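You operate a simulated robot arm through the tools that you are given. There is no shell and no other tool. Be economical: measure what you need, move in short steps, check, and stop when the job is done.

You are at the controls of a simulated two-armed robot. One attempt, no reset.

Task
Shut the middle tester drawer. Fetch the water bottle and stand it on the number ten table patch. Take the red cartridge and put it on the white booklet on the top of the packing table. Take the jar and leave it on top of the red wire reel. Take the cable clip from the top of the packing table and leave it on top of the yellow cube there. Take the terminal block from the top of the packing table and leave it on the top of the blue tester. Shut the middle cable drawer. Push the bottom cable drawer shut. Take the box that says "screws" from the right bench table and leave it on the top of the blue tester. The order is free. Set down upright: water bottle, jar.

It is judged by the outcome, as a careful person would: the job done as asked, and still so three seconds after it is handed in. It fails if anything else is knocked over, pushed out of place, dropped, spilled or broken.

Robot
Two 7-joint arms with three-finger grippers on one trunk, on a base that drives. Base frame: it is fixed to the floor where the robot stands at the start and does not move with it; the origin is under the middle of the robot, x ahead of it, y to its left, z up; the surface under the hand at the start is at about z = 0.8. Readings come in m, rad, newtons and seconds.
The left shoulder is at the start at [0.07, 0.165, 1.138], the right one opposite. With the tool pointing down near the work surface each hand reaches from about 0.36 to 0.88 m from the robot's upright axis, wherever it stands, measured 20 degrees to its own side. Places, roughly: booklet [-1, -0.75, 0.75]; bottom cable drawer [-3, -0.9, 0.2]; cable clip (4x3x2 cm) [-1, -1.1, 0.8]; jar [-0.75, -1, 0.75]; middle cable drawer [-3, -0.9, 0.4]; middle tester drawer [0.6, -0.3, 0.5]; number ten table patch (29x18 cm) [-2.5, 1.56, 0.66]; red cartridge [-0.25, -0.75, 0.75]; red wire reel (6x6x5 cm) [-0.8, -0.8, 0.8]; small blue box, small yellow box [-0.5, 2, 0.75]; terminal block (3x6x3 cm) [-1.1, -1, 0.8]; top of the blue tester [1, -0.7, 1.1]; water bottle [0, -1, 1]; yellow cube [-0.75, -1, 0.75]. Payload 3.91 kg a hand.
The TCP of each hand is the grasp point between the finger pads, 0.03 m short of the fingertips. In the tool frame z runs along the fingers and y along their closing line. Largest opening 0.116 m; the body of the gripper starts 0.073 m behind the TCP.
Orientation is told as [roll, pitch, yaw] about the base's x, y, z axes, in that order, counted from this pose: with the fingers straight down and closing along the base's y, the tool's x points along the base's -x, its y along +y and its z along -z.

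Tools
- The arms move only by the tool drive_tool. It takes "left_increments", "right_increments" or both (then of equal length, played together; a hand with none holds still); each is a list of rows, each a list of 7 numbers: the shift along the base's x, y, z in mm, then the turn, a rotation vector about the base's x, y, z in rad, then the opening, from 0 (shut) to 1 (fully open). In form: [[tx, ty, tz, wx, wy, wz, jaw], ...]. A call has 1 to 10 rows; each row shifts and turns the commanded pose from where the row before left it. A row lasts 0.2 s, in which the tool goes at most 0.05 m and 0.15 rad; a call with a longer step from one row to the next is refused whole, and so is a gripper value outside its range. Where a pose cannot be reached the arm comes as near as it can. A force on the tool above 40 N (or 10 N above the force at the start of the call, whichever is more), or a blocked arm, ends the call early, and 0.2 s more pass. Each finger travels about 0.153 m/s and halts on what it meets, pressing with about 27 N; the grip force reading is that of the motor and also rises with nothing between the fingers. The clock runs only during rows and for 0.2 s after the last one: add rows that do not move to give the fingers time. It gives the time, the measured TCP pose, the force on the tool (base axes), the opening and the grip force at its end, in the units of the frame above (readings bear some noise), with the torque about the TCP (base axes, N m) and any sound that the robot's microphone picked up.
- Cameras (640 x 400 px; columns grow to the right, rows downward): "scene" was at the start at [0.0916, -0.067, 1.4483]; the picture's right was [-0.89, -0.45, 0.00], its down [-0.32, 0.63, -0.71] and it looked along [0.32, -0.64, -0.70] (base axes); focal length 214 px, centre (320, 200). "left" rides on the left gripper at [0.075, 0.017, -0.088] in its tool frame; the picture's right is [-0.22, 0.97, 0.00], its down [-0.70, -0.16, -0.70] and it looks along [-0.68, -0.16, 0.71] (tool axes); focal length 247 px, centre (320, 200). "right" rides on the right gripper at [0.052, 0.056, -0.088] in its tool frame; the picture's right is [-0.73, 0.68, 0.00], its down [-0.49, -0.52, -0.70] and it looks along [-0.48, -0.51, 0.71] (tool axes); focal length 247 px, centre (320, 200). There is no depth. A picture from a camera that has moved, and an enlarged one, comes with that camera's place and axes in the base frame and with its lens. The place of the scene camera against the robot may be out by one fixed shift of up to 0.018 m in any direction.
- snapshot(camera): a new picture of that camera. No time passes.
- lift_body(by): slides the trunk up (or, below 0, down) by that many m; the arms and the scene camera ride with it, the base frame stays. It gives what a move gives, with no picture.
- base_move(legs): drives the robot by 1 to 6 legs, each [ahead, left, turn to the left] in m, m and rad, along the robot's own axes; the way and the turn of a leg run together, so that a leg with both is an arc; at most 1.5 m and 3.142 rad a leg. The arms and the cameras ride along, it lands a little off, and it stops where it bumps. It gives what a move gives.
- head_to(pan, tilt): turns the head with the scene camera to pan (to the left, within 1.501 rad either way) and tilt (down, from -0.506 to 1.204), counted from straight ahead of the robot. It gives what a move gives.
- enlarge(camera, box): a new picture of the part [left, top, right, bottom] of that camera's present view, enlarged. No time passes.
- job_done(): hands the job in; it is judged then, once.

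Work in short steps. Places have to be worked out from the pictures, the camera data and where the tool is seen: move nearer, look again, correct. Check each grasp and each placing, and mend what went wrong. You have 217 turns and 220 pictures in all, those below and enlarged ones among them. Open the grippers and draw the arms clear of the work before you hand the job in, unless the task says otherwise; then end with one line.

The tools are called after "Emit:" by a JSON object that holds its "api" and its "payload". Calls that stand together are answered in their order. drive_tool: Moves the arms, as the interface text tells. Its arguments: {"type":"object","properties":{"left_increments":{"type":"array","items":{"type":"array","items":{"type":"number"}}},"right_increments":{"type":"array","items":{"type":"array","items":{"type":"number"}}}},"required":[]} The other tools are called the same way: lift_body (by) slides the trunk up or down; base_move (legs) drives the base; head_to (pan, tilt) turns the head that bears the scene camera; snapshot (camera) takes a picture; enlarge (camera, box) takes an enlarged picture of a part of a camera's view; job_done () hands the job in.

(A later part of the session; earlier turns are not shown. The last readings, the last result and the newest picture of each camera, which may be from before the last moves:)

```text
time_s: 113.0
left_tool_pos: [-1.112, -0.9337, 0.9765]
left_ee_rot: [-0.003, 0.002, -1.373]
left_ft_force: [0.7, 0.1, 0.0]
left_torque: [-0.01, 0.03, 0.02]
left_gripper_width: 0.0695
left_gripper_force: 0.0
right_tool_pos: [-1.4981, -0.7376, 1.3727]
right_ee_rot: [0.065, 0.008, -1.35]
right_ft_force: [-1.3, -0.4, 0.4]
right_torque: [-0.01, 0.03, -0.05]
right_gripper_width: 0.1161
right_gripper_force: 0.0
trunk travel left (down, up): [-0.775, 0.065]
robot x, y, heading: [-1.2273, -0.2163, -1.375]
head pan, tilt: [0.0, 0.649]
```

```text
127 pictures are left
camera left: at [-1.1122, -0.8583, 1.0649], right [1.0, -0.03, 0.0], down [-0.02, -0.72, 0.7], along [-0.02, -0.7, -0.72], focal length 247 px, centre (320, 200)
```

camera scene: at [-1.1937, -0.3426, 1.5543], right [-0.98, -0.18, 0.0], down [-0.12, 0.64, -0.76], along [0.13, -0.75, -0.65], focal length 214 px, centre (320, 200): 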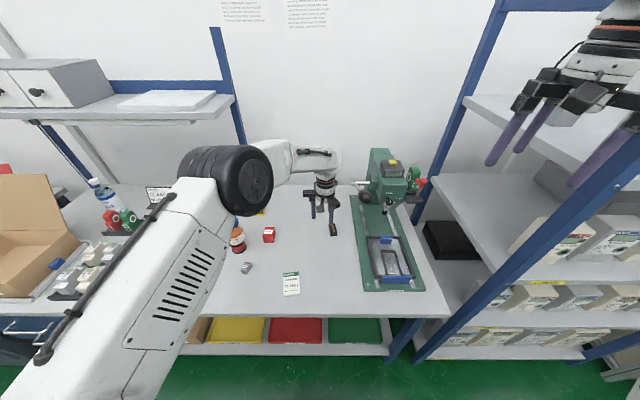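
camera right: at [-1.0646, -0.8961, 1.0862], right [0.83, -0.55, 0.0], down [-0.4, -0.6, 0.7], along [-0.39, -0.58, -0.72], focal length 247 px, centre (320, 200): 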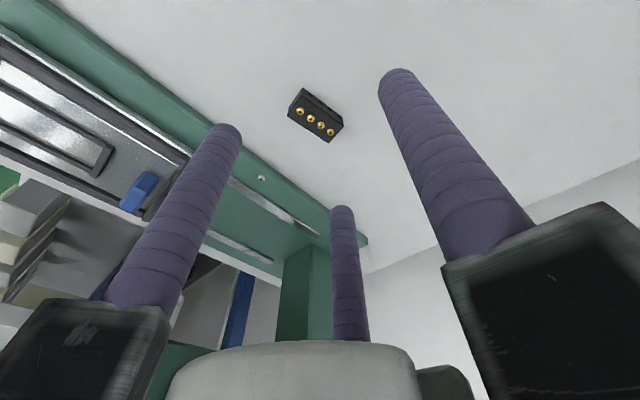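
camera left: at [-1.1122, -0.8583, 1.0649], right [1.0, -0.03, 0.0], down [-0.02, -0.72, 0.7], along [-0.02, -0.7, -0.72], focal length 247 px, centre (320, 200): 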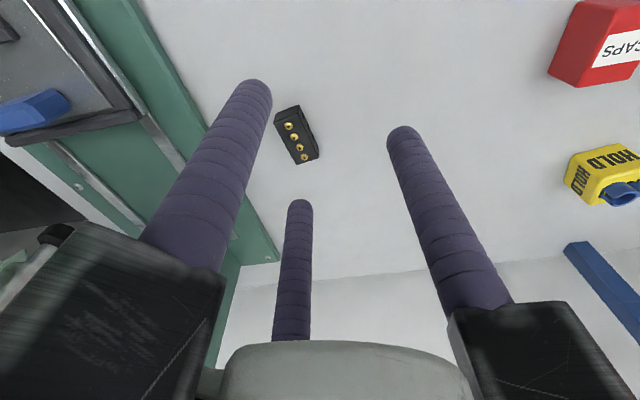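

Lever unmoved. Approach the block upright with a slight lean left, then lower.

Emit:
{"api": "drive_tool", "payload": {"left_increments": [[-10, -30, -20, 0, 0.03, 0.02, 0.6], [-10, -33, -20, 0, 0.03, 0.02, 0.6], [-10, 0, -20, 0, 0, 0, 0.6], [0, 0, -25, 0, 0, 0, 0.6], [0, 0, -25, 0, 0, 0, 0.6], [0, 0, 0, 0, 0, 0, 0.6]]}}

Emit:
{"api": "snapshot", "payload": {"camera": "left"}}

Emit:
{"api": "enlarge", "payload": {"camera": "scene", "box": [270, 120, 430, 260]}}

```text
time_s: 114.3
left_tool_pos: [-1.1252, -0.9763, 0.8714]
left_ee_rot: [-0.058, 0.013, -1.332]
left_ft_force: [-0.5, -0.6, 0.8]
left_torque: [-0.01, -0.01, 0.01]
left_gripper_width: 0.0695
left_gripper_force: 0.1
left hand out of reach, approached as far as the arm can: row 2, 3, 5
right_tool_pos: [-1.4996, -0.7378, 1.3706]
right_ee_rot: [0.067, 0.009, -1.349]
right_ft_force: [-0.4, -0.3, 0.3]
right_torque: [0.03, 0.0, -0.02]
right_gripper_width: 0.1158
right_gripper_force: 0.0
trunk travel left (down, up): [-0.775, 0.065]
robot x, y, heading: [-1.2224, -0.2166, -1.382]
head pan, tilt: [0.0, 0.649]
```

```text
126 pictures are left
camera left: at [-1.1227, -0.9004, 0.9586], right [1.0, 0.01, -0.06], down [0.05, -0.71, 0.7], along [-0.03, -0.7, -0.71], focal length 247 px, centre (320, 200)
```

left: 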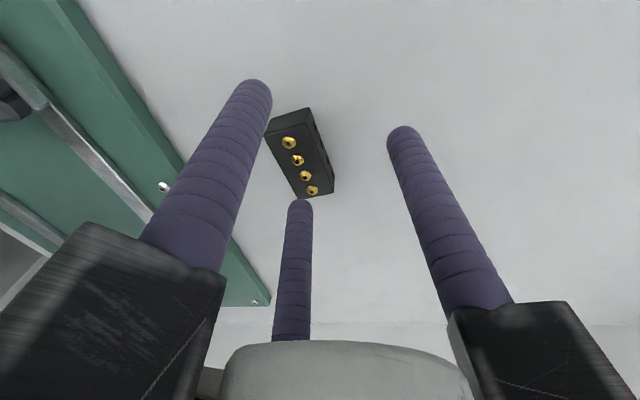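

```text
2.86 times, centred on (350, 190) of scene
camera zoom: at [-1.195, -0.3428, 1.5547], right [-0.98, -0.18, 0.0], down [-0.12, 0.64, -0.76], along [0.14, -0.75, -0.65], focal length 613 px, centre (234, 229)
```

zoom: 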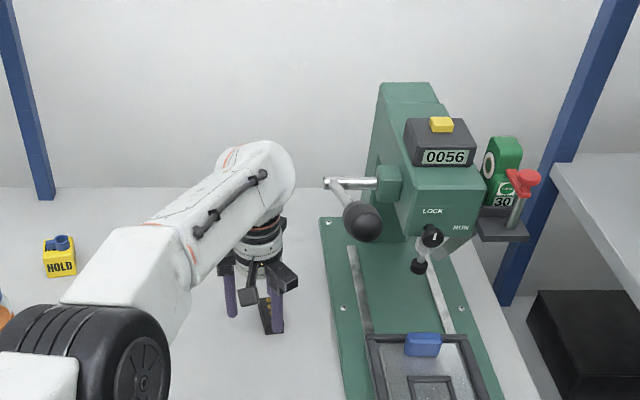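

Wrist clears the lever well. It's just out of reach, so I nudge the base forward/right a little.

Emit:
{"api": "base_move", "payload": {"legs": [[0.05, -0.01, 0]]}}

Emit:
{"api": "drive_tool", "payload": {"left_increments": [[0, 0, 0, 0, 0, 0, 0.6]]}}

Emit:
{"api": "snapshot", "payload": {"camera": "left"}}

```text
time_s: 115.3
left_tool_pos: [-1.1249, -1.0238, 0.8757]
left_ee_rot: [-0.059, 0.008, -1.334]
left_ft_force: [0.2, -0.6, 0.1]
left_torque: [-0.07, -0.03, -0.02]
left_gripper_width: 0.0697
left_gripper_force: 0.2
right_tool_pos: [-1.5006, -0.7827, 1.374]
right_ee_rot: [0.066, 0.005, -1.351]
right_ft_force: [-0.2, 0.0, 0.2]
right_torque: [-0.1, 0.02, 0.01]
right_gripper_width: 0.116
right_gripper_force: 0.0
trunk travel left (down, up): [-0.775, 0.065]
robot x, y, heading: [-1.2254, -0.2664, -1.377]
head pan, tilt: [0.0, 0.649]
```

```text
time_s: 115.7
left_tool_pos: [-1.1252, -1.0257, 0.8729]
left_ee_rot: [-0.059, 0.012, -1.333]
left_ft_force: [0.0, 0.2, 0.6]
left_torque: [-0.05, 0.0, -0.01]
left_gripper_width: 0.0697
left_gripper_force: 0.2
right_tool_pos: [-1.5006, -0.7864, 1.3711]
right_ee_rot: [0.067, 0.008, -1.349]
right_ft_force: [-0.7, 0.2, 0.1]
right_torque: [-0.08, 0.01, 0.0]
right_gripper_width: 0.1159
right_gripper_force: 0.2
trunk travel left (down, up): [-0.775, 0.065]
robot x, y, heading: [-1.2254, -0.2663, -1.381]
head pan, tilt: [0.0, 0.649]
```

```text
124 pictures are left
camera left: at [-1.123, -0.949, 0.9598], right [1.0, 0.01, -0.06], down [0.05, -0.71, 0.7], along [-0.03, -0.7, -0.71], focal length 247 px, centre (320, 200)
```

left: 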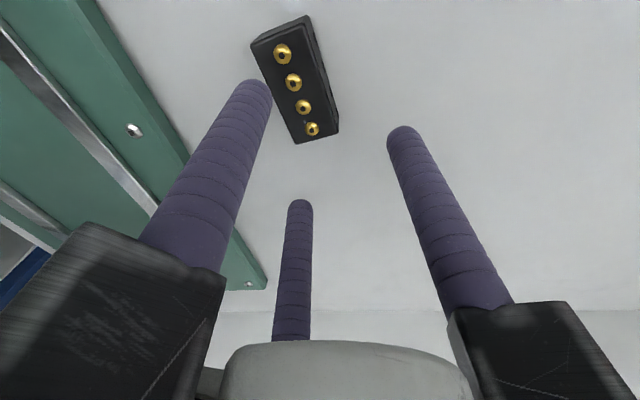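

Block centre (-1.142,-0.993). I shift over it and lower to 0.838.

Emit:
{"api": "drive_tool", "payload": {"left_increments": [[-9, 16, 3, 0, 0, 0.03, 0.6], [-8, 16, 0, 0, 0, 0, 0.6], [0, 0, -20, 0, 0, 0, 0.6], [0, 0, -16, 0, 0, 0, 0.6], [0, 0, 0, 0, 0, 0, 0.6]]}}

Emit:
{"api": "snapshot", "payload": {"camera": "left"}}

```text
time_s: 116.9
left_tool_pos: [-1.1429, -0.9943, 0.838]
left_ee_rot: [-0.06, 0.012, -1.304]
left_ft_force: [-0.4, -0.1, -0.4]
left_torque: [-0.01, -0.01, -0.01]
left_gripper_width: 0.0695
left_gripper_force: 0.0
right_tool_pos: [-1.5017, -0.7875, 1.3703]
right_ee_rot: [0.066, 0.011, -1.349]
right_ft_force: [-0.5, -0.3, -0.8]
right_torque: [-0.02, 0.02, -0.01]
right_gripper_width: 0.1161
right_gripper_force: 0.0
trunk travel left (down, up): [-0.775, 0.065]
robot x, y, heading: [-1.2228, -0.2657, -1.377]
head pan, tilt: [0.0, 0.649]
```

```text
123 pictures are left
camera left: at [-1.1429, -0.9169, 0.9249], right [1.0, 0.04, -0.06], down [0.07, -0.71, 0.7], along [-0.01, -0.7, -0.71], focal length 247 px, centre (320, 200)
```

left: 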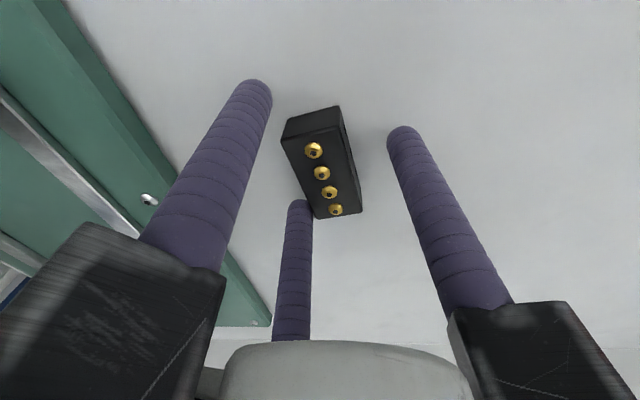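

Block is between the fingers. Level the lean, close and lift.

Emit:
{"api": "drive_tool", "payload": {"left_increments": [[0, 0, 0, 0.012, -0.045, 0.02, 0.6], [0, 0, -1, 0, 0, 0, 0.4], [0, 0, 0, 0, 0, 0, 0.1], [0, 0, 0, 0, 0, 0, 0.1], [0, 0, 25, 0, 0, 0, 0.1], [10, 0, 35, 0, 0, 0, 0.1], [10, 0, 35, 0, 0, 0, 0.1]]}}

Emit:
{"api": "snapshot", "payload": {"camera": "left"}}

Emit:
{"api": "snapshot", "payload": {"camera": "scene"}}

```text
time_s: 118.5
left_tool_pos: [-1.1237, -0.9931, 0.9333]
left_ee_rot: [-0.011, 0.013, -1.283]
left_ft_force: [0.2, 0.5, -0.1]
left_torque: [-0.04, 0.0, 0.02]
left_gripper_width: 0.0443
left_gripper_force: 27.0
right_tool_pos: [-1.5006, -0.788, 1.3705]
right_ee_rot: [0.066, 0.01, -1.349]
right_ft_force: [-0.9, 0.2, 0.1]
right_torque: [-0.01, 0.0, -0.01]
right_gripper_width: 0.116
right_gripper_force: 0.1
trunk travel left (down, up): [-0.775, 0.065]
robot x, y, heading: [-1.2231, -0.2633, -1.378]
head pan, tilt: [0.0, 0.649]
```

```text
122 pictures are left
camera left: at [-1.1291, -0.9181, 1.0201], right [1.0, 0.06, -0.02], down [0.06, -0.72, 0.69], along [0.03, -0.69, -0.72], focal length 247 px, centre (320, 200)
```

left: 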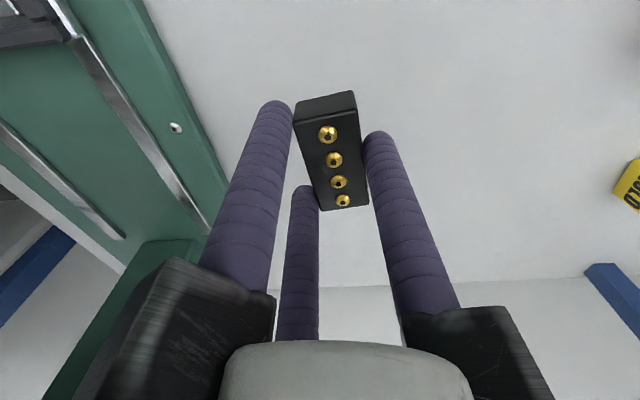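

```text
121 pictures are left
camera scene: at [-1.1953, -0.3926, 1.5553], right [-0.98, -0.17, 0.0], down [-0.11, 0.63, -0.77], along [0.13, -0.76, -0.64], focal length 214 px, centre (320, 200)
```

scene: 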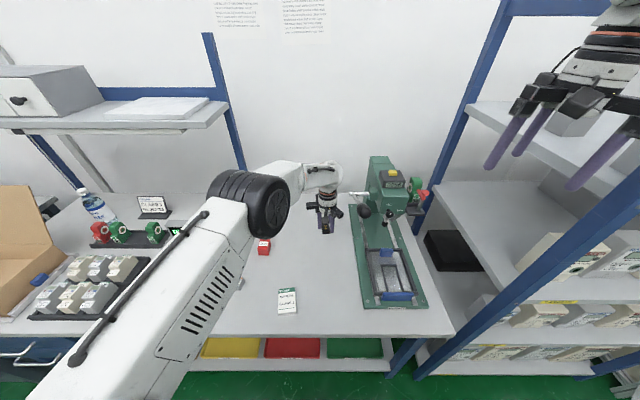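

Block held securely. I back away, lift the hand, and drive to the tester.

Emit:
{"api": "drive_tool", "payload": {"left_increments": [[10, 20, 40, 0, 0, 0, 0.1], [10, 30, 35, 0, 0, 0, 0.1], [10, 35, 30, 0, 0, 0, 0.1], [10, 35, 30, 0, 0, 0, 0.1]]}}

Emit:
{"api": "base_move", "payload": {"legs": [[-0.55, 0, 0], [0, 1.2, 0], [0, 0.95, 0]]}}

Emit:
{"api": "snapshot", "payload": {"camera": "scene"}}

Emit:
{"api": "snapshot", "payload": {"camera": "left"}}

```text
time_s: 119.5
left_tool_pos: [-1.083, -0.869, 1.0698]
left_ee_rot: [-0.013, 0.012, -1.282]
left_ft_force: [0.7, 0.7, 0.6]
left_torque: [-0.03, 0.02, 0.0]
left_gripper_width: 0.0441
left_gripper_force: 27.1
right_tool_pos: [-1.5002, -0.7859, 1.3731]
right_ee_rot: [0.066, 0.006, -1.349]
right_ft_force: [0.5, 0.4, 0.4]
right_torque: [-0.06, 0.0, 0.0]
right_gripper_width: 0.1161
right_gripper_force: 0.1
trunk travel left (down, up): [-0.775, 0.065]
robot x, y, heading: [-1.2211, -0.2673, -1.388]
head pan, tilt: [0.0, 0.649]
```

```text
time_s: 132.9
left_tool_pos: [0.9206, 0.0241, 1.068]
left_ee_rot: [-0.013, 0.013, -1.314]
left_ft_force: [0.0, 0.6, -0.2]
left_torque: [-0.02, -0.02, 0.0]
left_gripper_width: 0.0439
left_gripper_force: 26.8
right_tool_pos: [0.5064, 0.1237, 1.3709]
right_ee_rot: [0.069, 0.011, -1.38]
right_ft_force: [-0.6, -0.3, 0.7]
right_torque: [0.02, 0.0, -0.01]
right_gripper_width: 0.116
right_gripper_force: 0.0
trunk travel left (down, up): [-0.775, 0.065]
robot x, y, heading: [0.7966, 0.6345, -1.414]
head pan, tilt: [0.0, 0.649]
```

```text
120 pictures are left
camera scene: at [0.8231, 0.5079, 1.5551], right [-0.99, -0.14, 0.0], down [-0.09, 0.64, -0.77], along [0.11, -0.76, -0.64], focal length 214 px, centre (320, 200)
```

scene: 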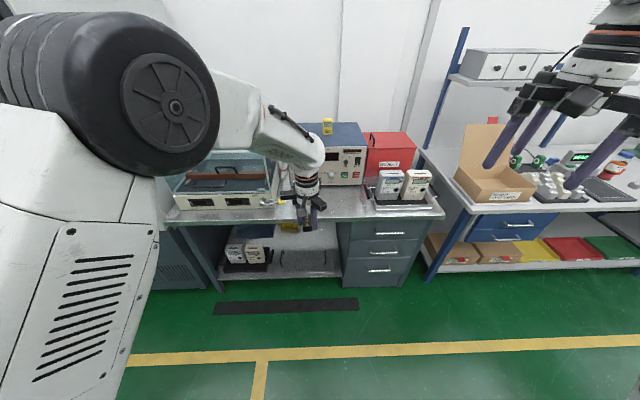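

```text
119 pictures are left
camera left: at [0.9184, 0.1003, 1.1562], right [1.0, 0.03, -0.01], down [0.03, -0.72, 0.69], along [0.01, -0.69, -0.72], focal length 247 px, centre (320, 200)
```

left: 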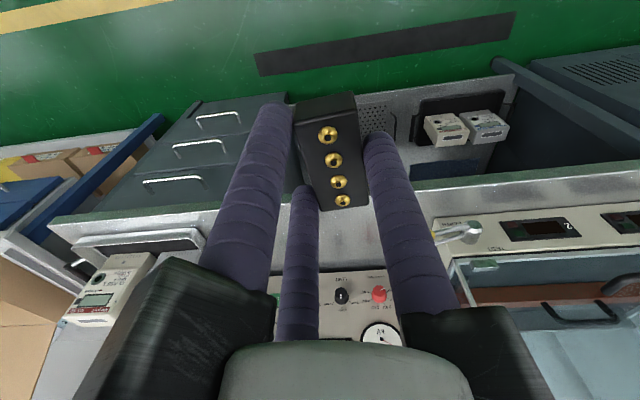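

I zoom in on the tester top.

Emit:
{"api": "enlarge", "payload": {"camera": "scene", "box": [260, 90, 430, 210]}}

```text
3.33 times, centred on (345, 150) of scene
camera zoom: at [0.8231, 0.5079, 1.5551], right [-0.99, -0.14, 0.0], down [-0.09, 0.64, -0.77], along [0.11, -0.76, -0.64], focal length 715 px, centre (237, 367)
```

zoom: 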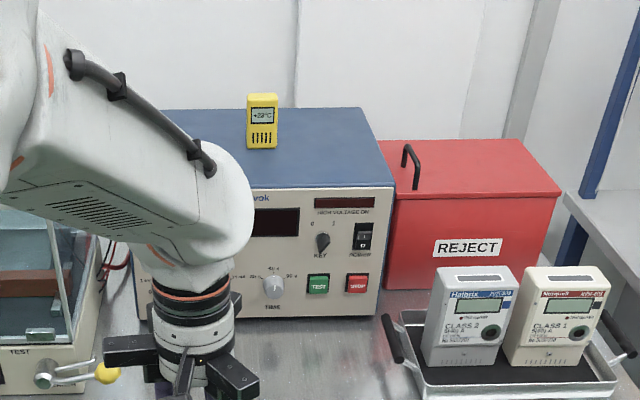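

Tester top is about z≈1.045, spanning x≈0.72–1.15, y≈-0.58…-0.9, with a yellow thermometer at (0.95,-0.70). I'll aim for (0.85,-0.68). Raise hand, drive up.

Emit:
{"api": "drive_tool", "payload": {"left_increments": [[0, 0, 40, 0, 0, 0, 0.1], [0, 0, 40, 0, 0, 0, 0.1], [0, 0, 20, 0.01, 0.01, 0, 0.1]]}}

Emit:
{"api": "base_move", "payload": {"legs": [[0, -0.2, 0.03], [0.5, 0, 0]]}}

Emit:
{"api": "snapshot", "payload": {"camera": "left"}}

Emit:
{"api": "snapshot", "payload": {"camera": "scene"}}

```text
time_s: 133.7
left_tool_pos: [0.9248, 0.0241, 1.1665]
left_ee_rot: [-0.02, 0.026, -1.314]
left_ft_force: [0.6, -0.2, -0.1]
left_torque: [0.0, 0.01, 0.01]
left_gripper_width: 0.0441
left_gripper_force: 27.1
right_tool_pos: [0.5061, 0.1227, 1.3709]
right_ee_rot: [0.067, 0.01, -1.38]
right_ft_force: [0.2, 0.2, 0.3]
right_torque: [-0.01, 0.0, 0.0]
right_gripper_width: 0.1158
right_gripper_force: 0.1
trunk travel left (down, up): [-0.775, 0.065]
robot x, y, heading: [0.7963, 0.6335, -1.415]
head pan, tilt: [0.0, 0.649]
```

```text
time_s: 137.8
left_tool_pos: [0.8407, -0.4816, 1.1688]
left_ee_rot: [-0.019, 0.025, -1.28]
left_ft_force: [0.4, 1.3, -0.5]
left_torque: [0.01, -0.01, 0.01]
left_gripper_width: 0.0439
left_gripper_force: 26.9
right_tool_pos: [0.4202, -0.3985, 1.3716]
right_ee_rot: [0.066, 0.01, -1.346]
right_ft_force: [0.2, -0.1, -1.6]
right_torque: [-0.02, 0.02, -0.01]
right_gripper_width: 0.1161
right_gripper_force: 0.0
trunk travel left (down, up): [-0.775, 0.065]
robot x, y, heading: [0.6968, 0.1211, -1.375]
head pan, tilt: [0.0, 0.649]
```

```text
117 pictures are left
camera left: at [0.8357, -0.408, 1.2577], right [1.0, 0.07, -0.02], down [0.06, -0.72, 0.69], along [0.03, -0.69, -0.73], focal length 247 px, centre (320, 200)
```

left: 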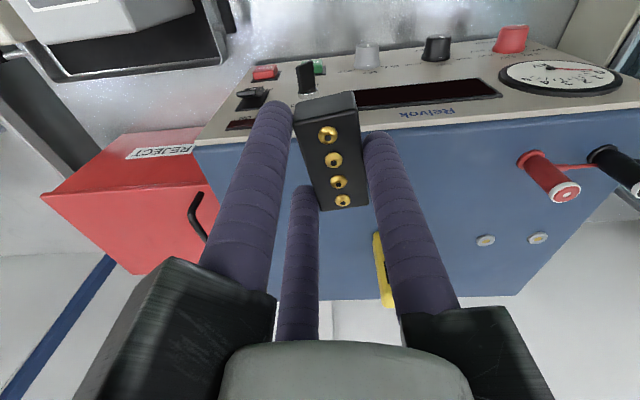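

```text
116 pictures are left
camera scene: at [0.7237, -0.0023, 1.5552], right [-0.98, -0.17, 0.0], down [-0.11, 0.63, -0.77], along [0.13, -0.76, -0.64], focal length 214 px, centre (320, 200)
```

scene: 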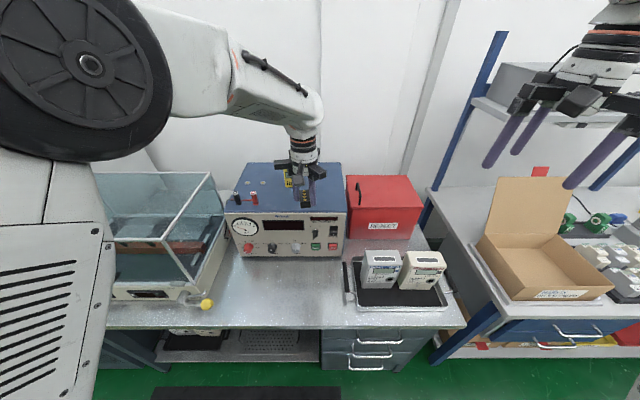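

The spot (0.84,-0.65) on top is clear, thermometer is farther left/back. I move forward and lower partway.

Emit:
{"api": "drive_tool", "payload": {"left_increments": [[0, -40, 0, -0.02, -0.02, 0, 0.1], [0, -45, 0, 0, 0, 0, 0.1], [0, -45, 0, 0, 0, 0, 0.1], [0, -40, -10, 0, 0, 0, 0.1], [0, 0, -25, 0, 0, 0, 0.1], [0, 0, -15, 0, 0, 0, 0.1], [0, 0, 0, 0, 0, 0, 0.1]]}}

Emit:
{"api": "snapshot", "payload": {"camera": "left"}}

Emit:
{"api": "enlarge", "payload": {"camera": "scene", "box": [220, 130, 360, 260]}}

```text
time_s: 139.4
left_tool_pos: [0.8374, -0.6451, 1.121]
left_ee_rot: [-0.006, 0.001, -1.278]
left_ft_force: [-0.2, -0.1, -0.2]
left_torque: [0.01, 0.03, -0.03]
left_gripper_width: 0.0443
left_gripper_force: 27.1
left hand out of reach, approached as far as the arm can: row 4, 6
right_tool_pos: [0.4187, -0.3988, 1.3712]
right_ee_rot: [0.068, 0.011, -1.345]
right_ft_force: [-0.5, 0.3, 0.1]
right_torque: [-0.01, -0.02, 0.01]
right_gripper_width: 0.1163
right_gripper_force: 0.0
trunk travel left (down, up): [-0.775, 0.065]
robot x, y, heading: [0.6949, 0.1216, -1.381]
head pan, tilt: [0.0, 0.649]
```

```text
115 pictures are left
camera left: at [0.8311, -0.5689, 1.2091], right [1.0, 0.07, 0.0], down [0.05, -0.71, 0.7], along [0.04, -0.7, -0.71], focal length 247 px, centre (320, 200)
```

left: 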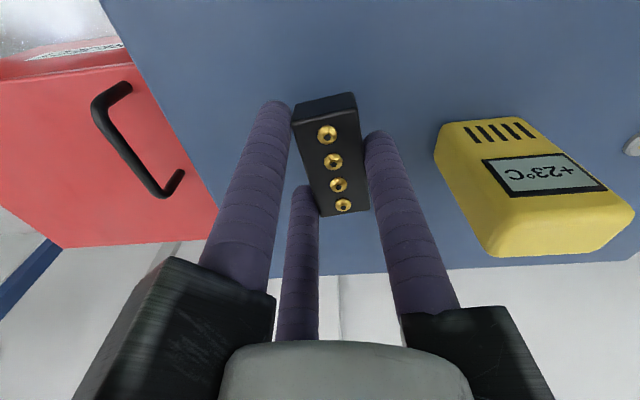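

```text
3.08 times, centred on (290, 195) of scene
camera zoom: at [0.7227, -0.0033, 1.5552], right [-0.99, -0.17, 0.0], down [-0.11, 0.63, -0.77], along [0.13, -0.76, -0.64], focal length 660 px, centre (412, 215)
```

zoom: 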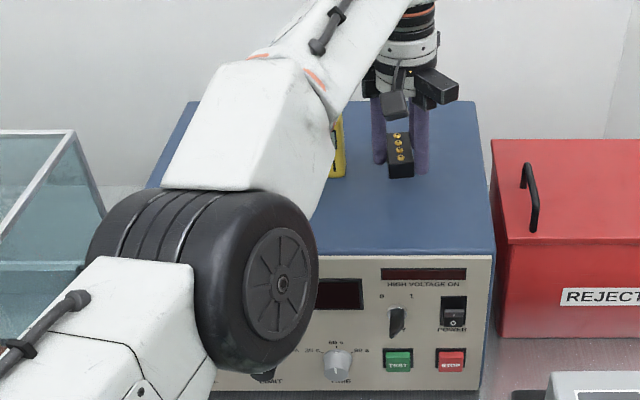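

Good spot. Lower to contact.

Emit:
{"api": "drive_tool", "payload": {"left_increments": [[0, 3, -15, 0, 0, 0, 0.1], [0, 0, -10, 0, 0, 0, 0.1], [0, 0, -5, 0, 0, 0, 0.1], [0, 0, -3, 0, 0, 0, 0.1], [0, 0, 0, 0, 0, 0, 0.1]]}}

Emit:
{"api": "snapshot", "payload": {"camera": "left"}}

```text
time_s: 140.6
left_tool_pos: [0.8383, -0.6483, 1.0916]
left_ee_rot: [-0.005, -0.003, -1.279]
left_ft_force: [0.5, -6.3, 27.1]
left_torque: [0.33, -0.54, -0.11]
left_gripper_width: 0.0445
left_gripper_force: 27.1
left hand out of reach, approached as far as the arm can: row 1
right_tool_pos: [0.4192, -0.397, 1.3718]
right_ee_rot: [0.068, 0.01, -1.346]
right_ft_force: [0.0, 0.5, -0.1]
right_torque: [0.03, -0.02, 0.0]
right_gripper_width: 0.116
right_gripper_force: 0.0
trunk travel left (down, up): [-0.775, 0.065]
robot x, y, heading: [0.6913, 0.1198, -1.374]
head pan, tilt: [0.0, 0.649]
```

```text
113 pictures are left
camera left: at [0.8319, -0.5712, 1.1792], right [1.0, 0.07, 0.0], down [0.05, -0.71, 0.7], along [0.04, -0.7, -0.71], focal length 247 px, centre (320, 200)
```

left: 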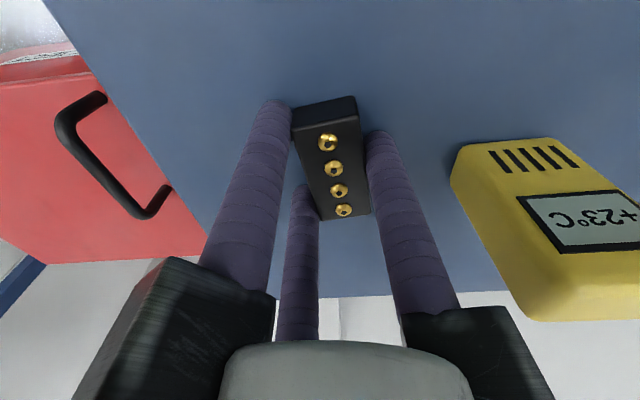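

Contact. I relieve 2 mm, open a little, and rise.

Emit:
{"api": "drive_tool", "payload": {"left_increments": [[0, 0, 2, 0, 0, 0, 0.1], [0, 0, 0, 0, 0, 0, 0.5], [0, 0, 0, 0, 0, 0, 0.6], [0, 0, 25, 0, 0, 0, 0.6], [0, 0, 35, 0, 0, 0, 0.6], [0, 20, 30, 0, 0, 0, 0.6]]}}

Emit:
{"api": "snapshot", "payload": {"camera": "left"}}

```text
time_s: 142.0
left_tool_pos: [0.8435, -0.6349, 1.1805]
left_ee_rot: [-0.004, 0.0, -1.282]
left_ft_force: [-0.3, 0.2, 0.1]
left_torque: [0.03, 0.0, 0.0]
left_gripper_width: 0.0696
left_gripper_force: 0.0
left hand out of reach, approached as far as the arm can: row 5, 6
right_tool_pos: [0.4195, -0.3999, 1.3705]
right_ee_rot: [0.068, 0.012, -1.346]
right_ft_force: [0.3, -0.1, 0.4]
right_torque: [-0.03, 0.01, 0.0]
right_gripper_width: 0.1162
right_gripper_force: 0.0
trunk travel left (down, up): [-0.775, 0.065]
robot x, y, heading: [0.6967, 0.1229, -1.376]
head pan, tilt: [0.0, 0.649]
```

```text
112 pictures are left
camera left: at [0.8371, -0.5584, 1.268], right [1.0, 0.07, 0.0], down [0.05, -0.71, 0.7], along [0.04, -0.7, -0.72], focal length 247 px, centre (320, 200)
```

left: 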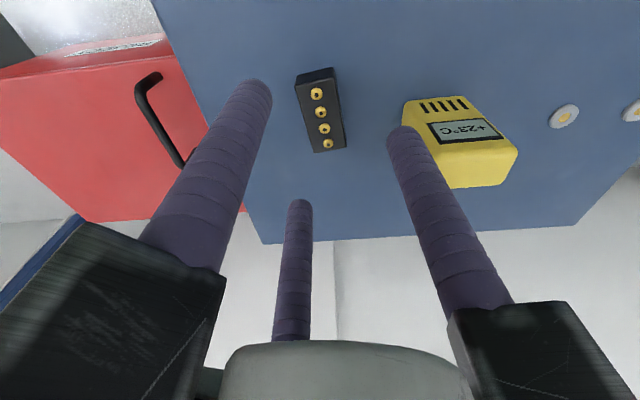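

Block stands on the tester. Now to the bench behind for the "screws" box: back off, turn around, approach.

Emit:
{"api": "base_move", "payload": {"legs": [[-0.6, 0, 0], [0, 0, 3.07], [0, 0.7, 0], [0.2, 0, 0]]}}

Emit:
{"api": "snapshot", "payload": {"camera": "scene"}}

```text
time_s: 157.2
left_tool_pos: [-0.2129, 1.6151, 1.1834]
left_ee_rot: [-0.005, -0.001, 1.76]
left_ft_force: [0.4, -0.3, -0.3]
left_torque: [-0.03, -0.02, 0.05]
left_gripper_width: 0.0694
left_gripper_force: 0.0
right_tool_pos: [0.185, 1.3373, 1.3715]
right_ee_rot: [0.067, 0.007, 1.696]
right_ft_force: [0.9, -1.3, 0.3]
right_torque: [0.02, 0.06, -0.02]
right_gripper_width: 0.1161
right_gripper_force: 0.0
trunk travel left (down, up): [-0.775, 0.065]
robot x, y, heading: [-0.1417, 0.8472, 1.664]
head pan, tilt: [0.0, 0.649]
```

```text
111 pictures are left
camera scene: at [-0.1474, 0.9857, 1.5556], right [1.0, 0.07, 0.0], down [0.04, -0.64, -0.77], along [-0.05, 0.77, -0.64], focal length 214 px, centre (320, 200)
```

scene: 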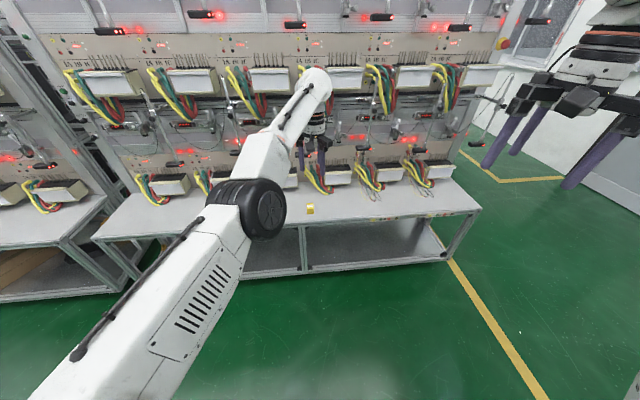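

I check which box says "screws".

Emit:
{"api": "enlarge", "payload": {"camera": "scene", "box": [280, 180, 340, 230]}}

Emit:
{"api": "snapshot", "payload": {"camera": "left"}}

```text
8.00 times, centred on (310, 205) of scene
camera zoom: at [-0.1474, 0.9857, 1.5556], right [1.0, 0.07, 0.0], down [0.04, -0.64, -0.77], along [-0.05, 0.77, -0.64], focal length 1716 px, centre (400, 160)
```

zoom: 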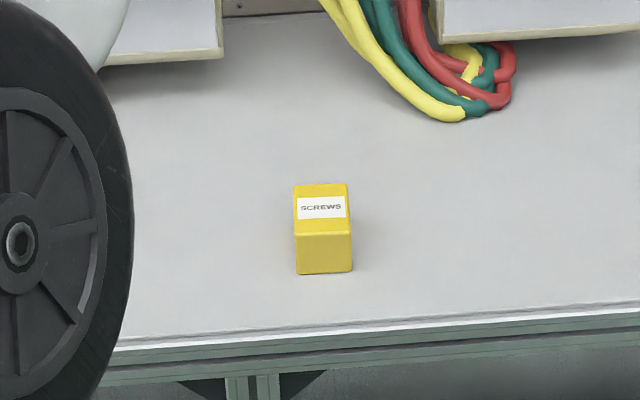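

```text
109 pictures are left
camera left: at [-0.218, 1.5372, 1.2699], right [-1.0, 0.04, 0.0], down [0.02, 0.71, 0.7], along [0.03, 0.7, -0.71], focal length 247 px, centre (320, 200)
```

left: 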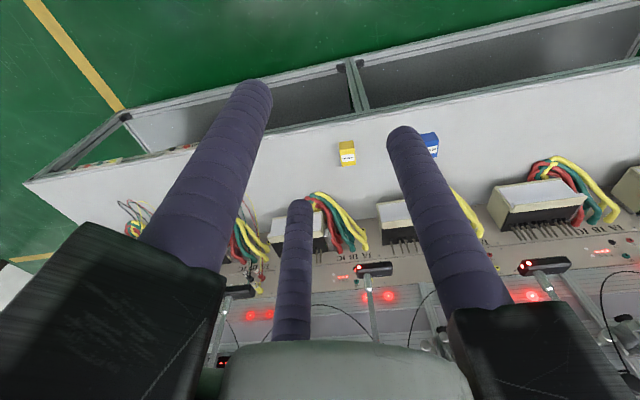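

Yellow is "SCREWS", at about (-0.268,1.886), top z≈0.75. I drive 0.25 closer and lower the trunk 0.15.

Emit:
{"api": "base_move", "payload": {"legs": [[0.24, 0.02, 0]]}}

Emit:
{"api": "lift_body", "payload": {"by": -0.15}}

Emit:
{"api": "snapshot", "payload": {"camera": "left"}}

Emit:
{"api": "snapshot", "payload": {"camera": "scene"}}

```text
time_s: 159.0
left_tool_pos: [-0.2472, 1.8563, 1.1818]
left_ee_rot: [-0.004, 0.001, 1.753]
left_ft_force: [0.0, -0.2, 0.5]
left_torque: [0.02, -0.03, 0.02]
left_gripper_width: 0.0696
left_gripper_force: 0.0
right_tool_pos: [0.148, 1.5755, 1.3722]
right_ee_rot: [0.068, 0.01, 1.685]
right_ft_force: [0.8, -0.1, 0.0]
right_torque: [0.03, -0.03, 0.0]
right_gripper_width: 0.116
right_gripper_force: 0.1
trunk travel left (down, up): [-0.775, 0.065]
robot x, y, heading: [-0.1849, 1.0857, 1.655]
head pan, tilt: [0.0, 0.649]
```

```text
time_s: 160.8
left_tool_pos: [-0.2465, 1.8581, 1.0316]
left_ee_rot: [-0.005, 0.0, 1.752]
left_ft_force: [0.2, 0.1, 0.2]
left_torque: [-0.01, -0.02, -0.02]
left_gripper_width: 0.0697
left_gripper_force: 0.1
right_tool_pos: [0.1477, 1.5769, 1.2214]
right_ee_rot: [0.068, 0.009, 1.683]
right_ft_force: [-0.2, -1.0, -0.6]
right_torque: [0.02, 0.01, -0.02]
right_gripper_width: 0.116
right_gripper_force: 0.0
trunk travel left (down, up): [-0.625, 0.215]
robot x, y, heading: [-0.1809, 1.0884, 1.658]
head pan, tilt: [0.0, 0.649]
```

```text
108 pictures are left
camera left: at [-0.2528, 1.7801, 1.1188], right [-1.0, 0.04, -0.01], down [0.03, 0.71, 0.7], along [0.04, 0.7, -0.71], focal length 247 px, centre (320, 200)
```

left: 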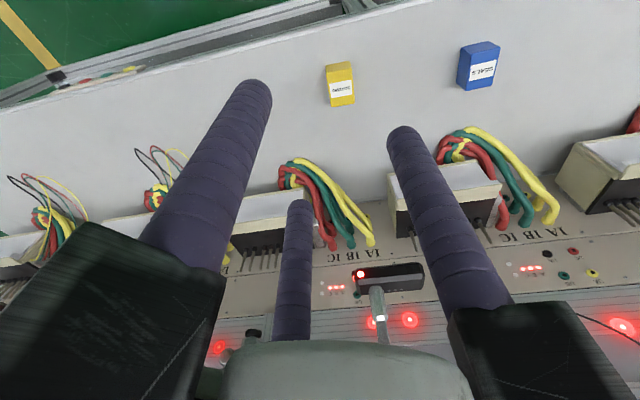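

```text
107 pictures are left
camera scene: at [-0.1893, 1.2299, 1.4085], right [1.0, 0.08, 0.0], down [0.05, -0.61, -0.79], along [-0.06, 0.79, -0.61], focal length 214 px, centre (320, 200)
```

scene: 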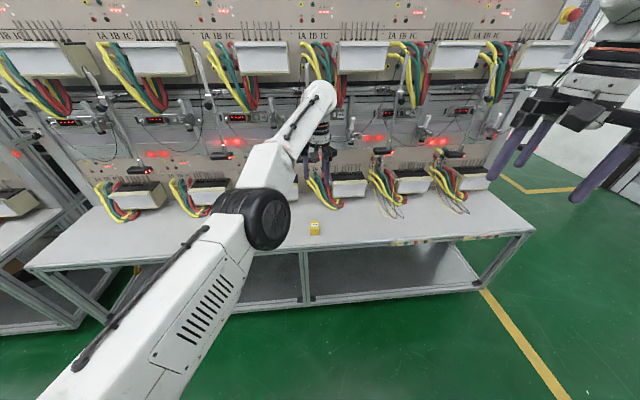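

Box is at about (-0.274,1.92). I move over it and descend to 0.88 in steps.

Emit:
{"api": "drive_tool", "payload": {"left_increments": [[-14, 25, -30, 0, 0, 0, 0.8], [-14, 25, -40, 0, 0, 0, 0.8], [0, 0, -40, 0, 0, 0, 0.8], [0, 0, -40, 0, 0, 0, 0.8], [0, 0, 0, 0, 0, 0, 0.8]]}}

Emit:
{"api": "snapshot", "payload": {"camera": "left"}}

Emit:
{"api": "snapshot", "payload": {"camera": "scene"}}

```text
time_s: 162.0
left_tool_pos: [-0.2867, 1.8767, 0.8879]
left_ee_rot: [-0.006, -0.001, 1.753]
left_ft_force: [0.5, -0.1, 0.2]
left_torque: [0.03, -0.02, -0.03]
left_gripper_width: 0.0926
left_gripper_force: 0.0
left hand out of reach, approached as far as the arm can: row 1, 2
right_tool_pos: [0.1479, 1.5773, 1.2211]
right_ee_rot: [0.068, 0.012, 1.687]
right_ft_force: [0.0, 0.3, 1.3]
right_torque: [-0.02, 0.02, 0.02]
right_gripper_width: 0.116
right_gripper_force: 0.0
trunk travel left (down, up): [-0.625, 0.215]
robot x, y, heading: [-0.1904, 1.0901, 1.654]
head pan, tilt: [0.0, 0.649]
```

```text
106 pictures are left
camera left: at [-0.2917, 1.799, 0.9765], right [-1.0, 0.04, 0.0], down [0.03, 0.71, 0.7], along [0.03, 0.7, -0.71], focal length 247 px, centre (320, 200)
```

left: 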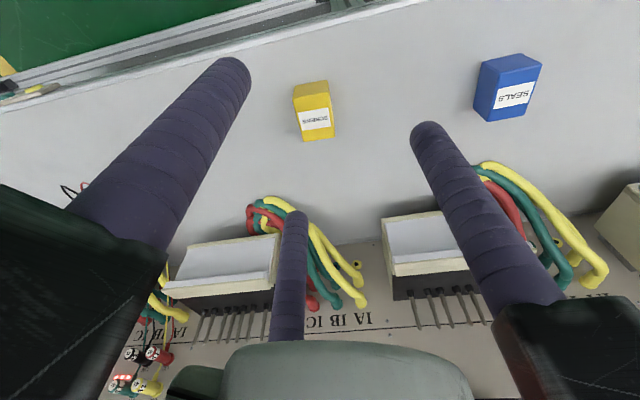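

```text
105 pictures are left
camera scene: at [-0.1891, 1.2292, 1.4085], right [1.0, 0.08, 0.0], down [0.05, -0.61, -0.79], along [-0.06, 0.79, -0.61], focal length 214 px, centre (320, 200)
```

scene: 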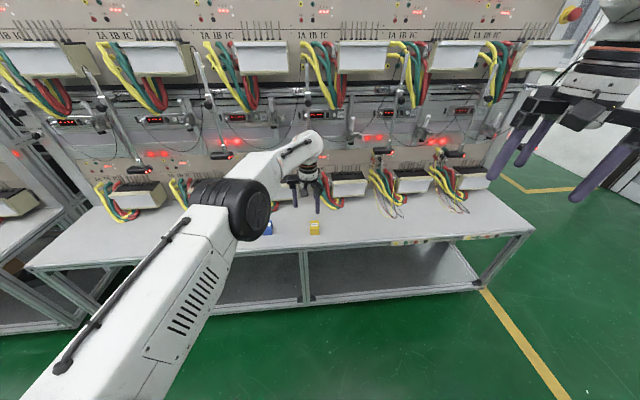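

Box top ≈(-0.279,1.94,0.69). Nudge base 0.065 ahead and lower to 0.74.

Emit:
{"api": "base_move", "payload": {"legs": [[0.065, 0, 0]]}}

Emit:
{"api": "drive_tool", "payload": {"left_increments": [[5, 0, -40, 0, 0, 0, 0.8], [5, 0, -40, 0, 0, 0, 0.8], [0, 0, -40, 0, 0, 0, 0.8], [0, 0, -20, 0, 0, 0, 0.8], [0, 0, 0, 0, 0, 0, 0.8]]}}

Emit:
{"api": "snapshot", "payload": {"camera": "left"}}

```text
time_s: 163.0
left_tool_pos: [-0.2894, 1.9387, 0.8882]
left_ee_rot: [-0.006, -0.001, 1.751]
left_ft_force: [0.2, -0.2, 0.7]
left_torque: [-0.02, 0.02, 0.02]
left_gripper_width: 0.0928
left_gripper_force: 0.1
right_tool_pos: [0.1442, 1.6378, 1.2207]
right_ee_rot: [0.07, 0.009, 1.683]
right_ft_force: [0.2, 0.1, -0.5]
right_torque: [-0.03, -0.02, -0.02]
right_gripper_width: 0.1161
right_gripper_force: 0.0
trunk travel left (down, up): [-0.625, 0.215]
robot x, y, heading: [-0.1873, 1.1506, 1.655]
head pan, tilt: [0.0, 0.649]
```

```text
time_s: 164.2
left_tool_pos: [-0.2802, 1.9389, 0.7485]
left_ee_rot: [-0.007, 0.001, 1.751]
left_ft_force: [-0.4, -0.5, -0.7]
left_torque: [0.02, 0.02, 0.05]
left_gripper_width: 0.0929
left_gripper_force: 0.1
right_tool_pos: [0.1433, 1.6391, 1.2219]
right_ee_rot: [0.068, 0.012, 1.684]
right_ft_force: [-0.6, -0.1, 0.0]
right_torque: [0.03, -0.01, 0.01]
right_gripper_width: 0.1159
right_gripper_force: 0.1
trunk travel left (down, up): [-0.625, 0.215]
robot x, y, heading: [-0.186, 1.1504, 1.654]
head pan, tilt: [0.0, 0.649]
```

```text
104 pictures are left
camera left: at [-0.2869, 1.861, 0.8364], right [-1.0, 0.05, -0.01], down [0.03, 0.71, 0.7], along [0.04, 0.7, -0.71], focal length 247 px, centre (320, 200)
```

left: 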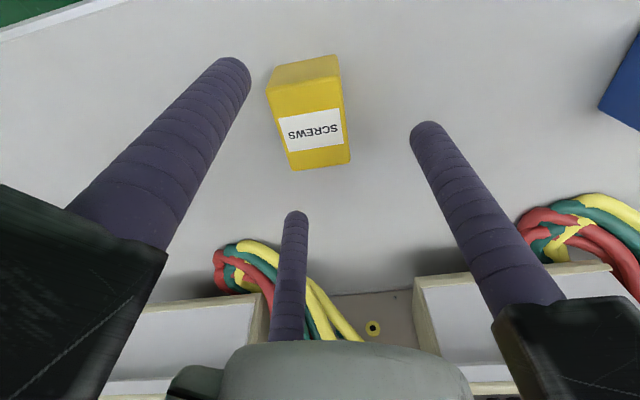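

Well aligned. Lower to 0.70.

Emit:
{"api": "drive_tool", "payload": {"left_increments": [[2, -1, -25, 0, 0, 0, 0.8], [0, 0, -20, 0, 0, 0, 0.8], [0, 0, -8, 0, 0, 0, 0.8], [0, 0, 0, 0, 0, 0, 0.8]]}}

Emit:
{"api": "snapshot", "payload": {"camera": "left"}}

```text
time_s: 165.2
left_tool_pos: [-0.2856, 1.9279, 0.697]
left_ee_rot: [-0.005, 0.0, 1.751]
left_ft_force: [-0.5, 0.2, 0.1]
left_torque: [-0.01, 0.01, 0.03]
left_gripper_width: 0.0929
left_gripper_force: 0.1
left hand out of reach, approached as far as the arm can: row 1, 3
right_tool_pos: [0.1434, 1.6385, 1.2211]
right_ee_rot: [0.069, 0.009, 1.683]
right_ft_force: [0.5, -0.2, -0.3]
right_torque: [0.0, -0.01, 0.01]
right_gripper_width: 0.116
right_gripper_force: 0.1
trunk travel left (down, up): [-0.625, 0.215]
robot x, y, heading: [-0.1863, 1.1503, 1.659]
head pan, tilt: [0.0, 0.649]
```

```text
103 pictures are left
camera left: at [-0.2922, 1.8507, 0.7847], right [-1.0, 0.05, -0.01], down [0.03, 0.71, 0.7], along [0.04, 0.7, -0.71], focal length 247 px, centre (320, 200)
```

left: 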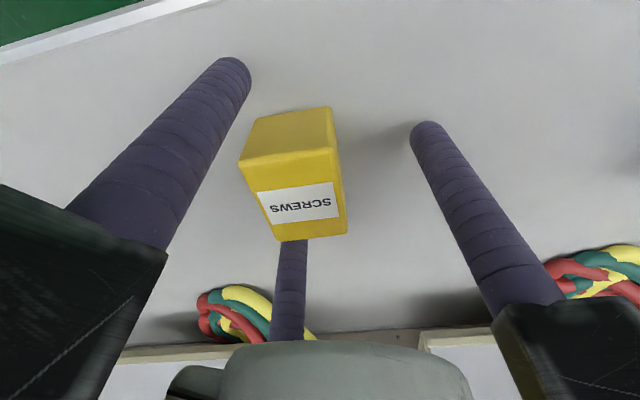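

Slightly short; nudge the base 0.02 ahead and centre, lowering a bit more.

Emit:
{"api": "base_move", "payload": {"legs": [[0.025, 0, 0]]}}

Emit:
{"api": "drive_tool", "payload": {"left_increments": [[9, -10, -8, 0, 0, 0, 0.8], [0, 0, -8, 0, 0, 0, 0.8], [0, 0, 0, 0, 0, 0, 0.8]]}}

Emit:
{"api": "snapshot", "payload": {"camera": "left"}}

```text
time_s: 166.0
left_tool_pos: [-0.2883, 1.9503, 0.6992]
left_ee_rot: [-0.005, -0.001, 1.751]
left_ft_force: [-0.4, 0.1, 0.0]
left_torque: [0.01, -0.01, -0.01]
left_gripper_width: 0.0926
left_gripper_force: 0.2
right_tool_pos: [0.1432, 1.6608, 1.2223]
right_ee_rot: [0.068, 0.009, 1.684]
right_ft_force: [-0.4, -0.2, 0.8]
right_torque: [0.01, 0.01, 0.03]
right_gripper_width: 0.1158
right_gripper_force: 0.0
trunk travel left (down, up): [-0.625, 0.215]
robot x, y, heading: [-0.1877, 1.1751, 1.655]
head pan, tilt: [0.0, 0.649]
```

```text
time_s: 166.9
left_tool_pos: [-0.2805, 1.9509, 0.6904]
left_ee_rot: [-0.005, -0.011, 1.749]
left_ft_force: [-4.0, -9.2, 19.6]
left_torque: [-1.09, -0.45, -0.82]
left_gripper_width: 0.0964
left_gripper_force: 3.2
left hand out of reach, approached as far as the arm can: row 1
right_tool_pos: [0.1411, 1.6608, 1.2205]
right_ee_rot: [0.066, 0.008, 1.686]
right_ft_force: [-0.3, -0.1, -0.7]
right_torque: [-0.01, -0.05, -0.03]
right_gripper_width: 0.1158
right_gripper_force: 0.0
trunk travel left (down, up): [-0.625, 0.215]
robot x, y, heading: [-0.1904, 1.1723, 1.653]
head pan, tilt: [0.0, 0.649]
stopped in row 3 (left hand): the force on the tool passed its limit at 41 N (the readings are from after the stop); the commanded pose is now the measured one
```

```text
102 pictures are left
camera left: at [-0.286, 1.8722, 0.7768], right [-1.0, 0.05, 0.0], down [0.03, 0.7, 0.71], along [0.04, 0.71, -0.71], focal length 247 px, centre (320, 200)
```

left: 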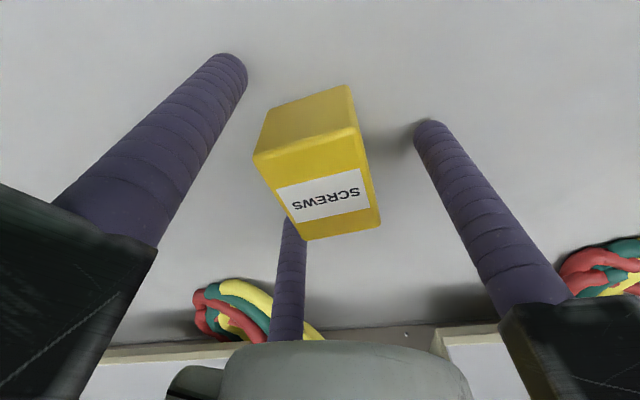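

Tips touched the bench (z≈0.66). I raise 5 mm and close on the box.

Emit:
{"api": "drive_tool", "payload": {"left_increments": [[0, -2, 6, 0, 0, 0, 0.8], [0, 0, 0, 0, 0, 0, 0.5], [0, 0, 0, 0, 0, 0, 0.2], [0, 0, 0, 0, 0, 0, 0.2]]}}

Emit:
{"api": "snapshot", "payload": {"camera": "left"}}

```text
time_s: 167.9
left_tool_pos: [-0.278, 1.9493, 0.6923]
left_ee_rot: [-0.004, -0.005, 1.75]
left_ft_force: [0.4, 0.7, -0.6]
left_torque: [0.05, 0.03, 0.01]
left_gripper_width: 0.0601
left_gripper_force: 26.5
right_tool_pos: [0.1406, 1.6628, 1.22]
right_ee_rot: [0.067, 0.011, 1.686]
right_ft_force: [-0.1, 0.6, -0.3]
right_torque: [-0.03, 0.0, -0.01]
right_gripper_width: 0.116
right_gripper_force: 0.1
trunk travel left (down, up): [-0.625, 0.215]
robot x, y, heading: [-0.1938, 1.1719, 1.651]
head pan, tilt: [0.0, 0.649]
```

```text
101 pictures are left
camera left: at [-0.2837, 1.872, 0.7786], right [-1.0, 0.05, 0.0], down [0.03, 0.71, 0.7], along [0.03, 0.7, -0.71], focal length 247 px, centre (320, 200)
```

left: 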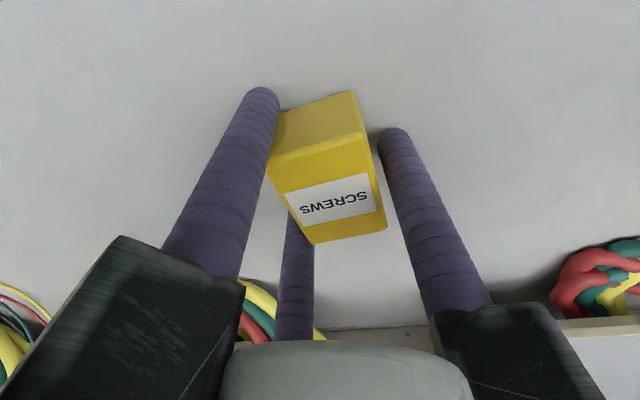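

Grip 6.0 cm, roughly aligned. Lift 100 mm and check.

Emit:
{"api": "drive_tool", "payload": {"left_increments": [[0, 0, 20, 0, 0, 0, 0.2], [0, 0, 35, 0, 0, 0, 0.2], [0, -5, 40, 0, 0, 0, 0.2], [0, -20, 40, 0, 0, 0, 0.2], [0, 0, 0, 0, 0, 0, 0.2]]}}

Emit:
{"api": "snapshot", "payload": {"camera": "left"}}

```text
time_s: 169.2
left_tool_pos: [-0.2689, 1.9662, 0.8232]
left_ee_rot: [-0.004, -0.005, 1.751]
left_ft_force: [-0.4, 0.3, -0.4]
left_torque: [-0.03, 0.01, 0.03]
left_gripper_width: 0.0507
left_gripper_force: 27.1
left hand out of reach, approached as far as the arm can: row 1, 2, 3, 4
right_tool_pos: [0.141, 1.6624, 1.221]
right_ee_rot: [0.069, 0.011, 1.684]
right_ft_force: [-0.8, 0.0, -0.8]
right_torque: [0.01, 0.04, -0.01]
right_gripper_width: 0.1157
right_gripper_force: 0.0
trunk travel left (down, up): [-0.625, 0.215]
robot x, y, heading: [-0.192, 1.1718, 1.654]
head pan, tilt: [0.0, 0.649]
```

```text
100 pictures are left
camera left: at [-0.2741, 1.8892, 0.9101], right [-1.0, 0.05, 0.0], down [0.03, 0.71, 0.7], along [0.03, 0.7, -0.71], focal length 247 px, centre (320, 200)
```

left: 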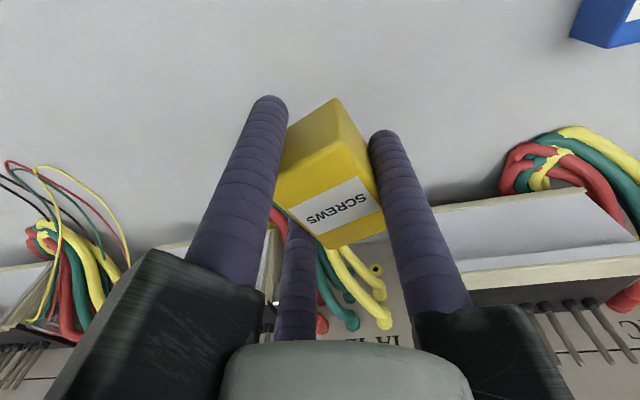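

The box twisted in the grip. I'll set it back on the bench a little nearer and regrip aligned.

Emit:
{"api": "base_move", "payload": {"legs": [[-0.06, 0, 0]]}}

Emit:
{"api": "drive_tool", "payload": {"left_increments": [[0, -10, -40, 0, 0, 0, 0.2], [0, -5, -40, 0, 0, 0, 0.2], [0, 0, -30, 0, 0, 0, 0.2], [0, 0, -12, 0, 0, 0, 0.2], [0, 0, 0, 0, 0, 0, 0.2]]}}

Emit:
{"api": "snapshot", "payload": {"camera": "left"}}

```text
time_s: 170.1
left_tool_pos: [-0.2635, 1.9098, 0.8231]
left_ee_rot: [-0.004, -0.005, 1.747]
left_ft_force: [0.0, -0.6, 0.1]
left_torque: [-0.02, -0.06, 0.0]
left_gripper_width: 0.0507
left_gripper_force: 27.5
right_tool_pos: [0.1468, 1.6057, 1.2211]
right_ee_rot: [0.068, 0.009, 1.681]
right_ft_force: [0.1, -0.2, 0.2]
right_torque: [0.05, -0.02, 0.02]
right_gripper_width: 0.1158
right_gripper_force: 0.1
trunk travel left (down, up): [-0.625, 0.215]
robot x, y, heading: [-0.1842, 1.1173, 1.649]
head pan, tilt: [0.0, 0.649]
```

```text
time_s: 171.3
left_tool_pos: [-0.2671, 1.8963, 0.7027]
left_ee_rot: [-0.005, -0.007, 1.748]
left_ft_force: [0.5, 0.8, -0.3]
left_torque: [-0.01, -0.02, 0.0]
left_gripper_width: 0.0506
left_gripper_force: 27.1
left hand out of reach, approached as far as the arm can: row 1, 3, 4
right_tool_pos: [0.1473, 1.6051, 1.2206]
right_ee_rot: [0.069, 0.01, 1.682]
right_ft_force: [-0.1, -0.2, 0.0]
right_torque: [0.01, -0.03, -0.01]
right_gripper_width: 0.1162
right_gripper_force: 0.0
trunk travel left (down, up): [-0.625, 0.215]
robot x, y, heading: [-0.1829, 1.1149, 1.656]
head pan, tilt: [0.0, 0.649]
```

```text
99 pictures are left
camera left: at [-0.2725, 1.818, 0.7903], right [-1.0, 0.05, 0.0], down [0.03, 0.71, 0.71], along [0.04, 0.7, -0.71], focal length 247 px, centre (320, 200)
```

left: 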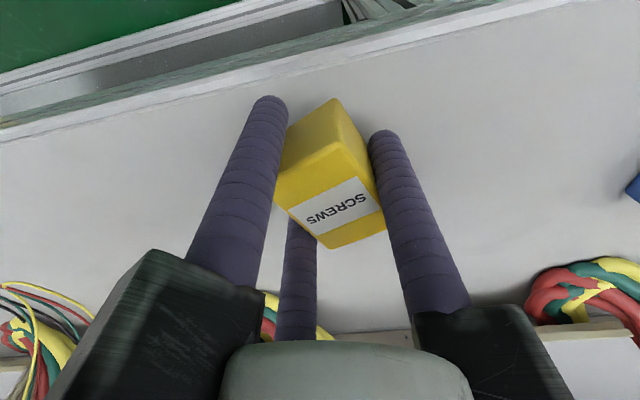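

I use the trunk for the last 9 mm, then open.

Emit:
{"api": "lift_body", "payload": {"by": -0.009}}

Emit:
{"api": "drive_tool", "payload": {"left_increments": [[0, 0, 0, 0, 0, 0, 0.6], [0, 0, 0, 0, 0, 0, 0.8], [0, 0, 0, 0, 0, 0, 0.8]]}}

Emit:
{"api": "snapshot", "payload": {"camera": "left"}}

```text
time_s: 171.9
left_tool_pos: [-0.267, 1.8962, 0.6939]
left_ee_rot: [-0.006, -0.006, 1.749]
left_ft_force: [0.7, -0.2, -1.4]
left_torque: [-0.01, 0.01, 0.02]
left_gripper_width: 0.0504
left_gripper_force: 26.8
right_tool_pos: [0.1476, 1.605, 1.2114]
right_ee_rot: [0.068, 0.01, 1.682]
right_ft_force: [-0.1, 0.0, 0.6]
right_torque: [0.02, 0.0, -0.01]
right_gripper_width: 0.1161
right_gripper_force: 0.0
trunk travel left (down, up): [-0.616, 0.224]
robot x, y, heading: [-0.1853, 1.1178, 1.653]
head pan, tilt: [0.0, 0.649]
```

```text
time_s: 172.7
left_tool_pos: [-0.267, 1.8958, 0.6933]
left_ee_rot: [-0.005, -0.009, 1.75]
left_ft_force: [0.4, 0.9, 0.1]
left_torque: [-0.03, 0.0, 0.02]
left_gripper_width: 0.0928
left_gripper_force: 0.1
right_tool_pos: [0.1471, 1.605, 1.2119]
right_ee_rot: [0.068, 0.012, 1.682]
right_ft_force: [-0.8, 0.2, 0.3]
right_torque: [-0.01, 0.0, -0.03]
right_gripper_width: 0.1158
right_gripper_force: 0.0
trunk travel left (down, up): [-0.616, 0.224]
robot x, y, heading: [-0.1825, 1.1187, 1.645]
head pan, tilt: [0.0, 0.649]
```

```text
98 pictures are left
camera left: at [-0.2723, 1.8182, 0.7812], right [-1.0, 0.05, 0.0], down [0.03, 0.71, 0.7], along [0.04, 0.7, -0.71], focal length 247 px, centre (320, 200)
```

left: 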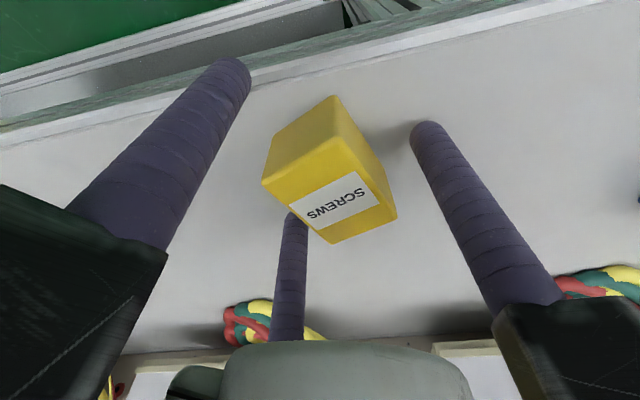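

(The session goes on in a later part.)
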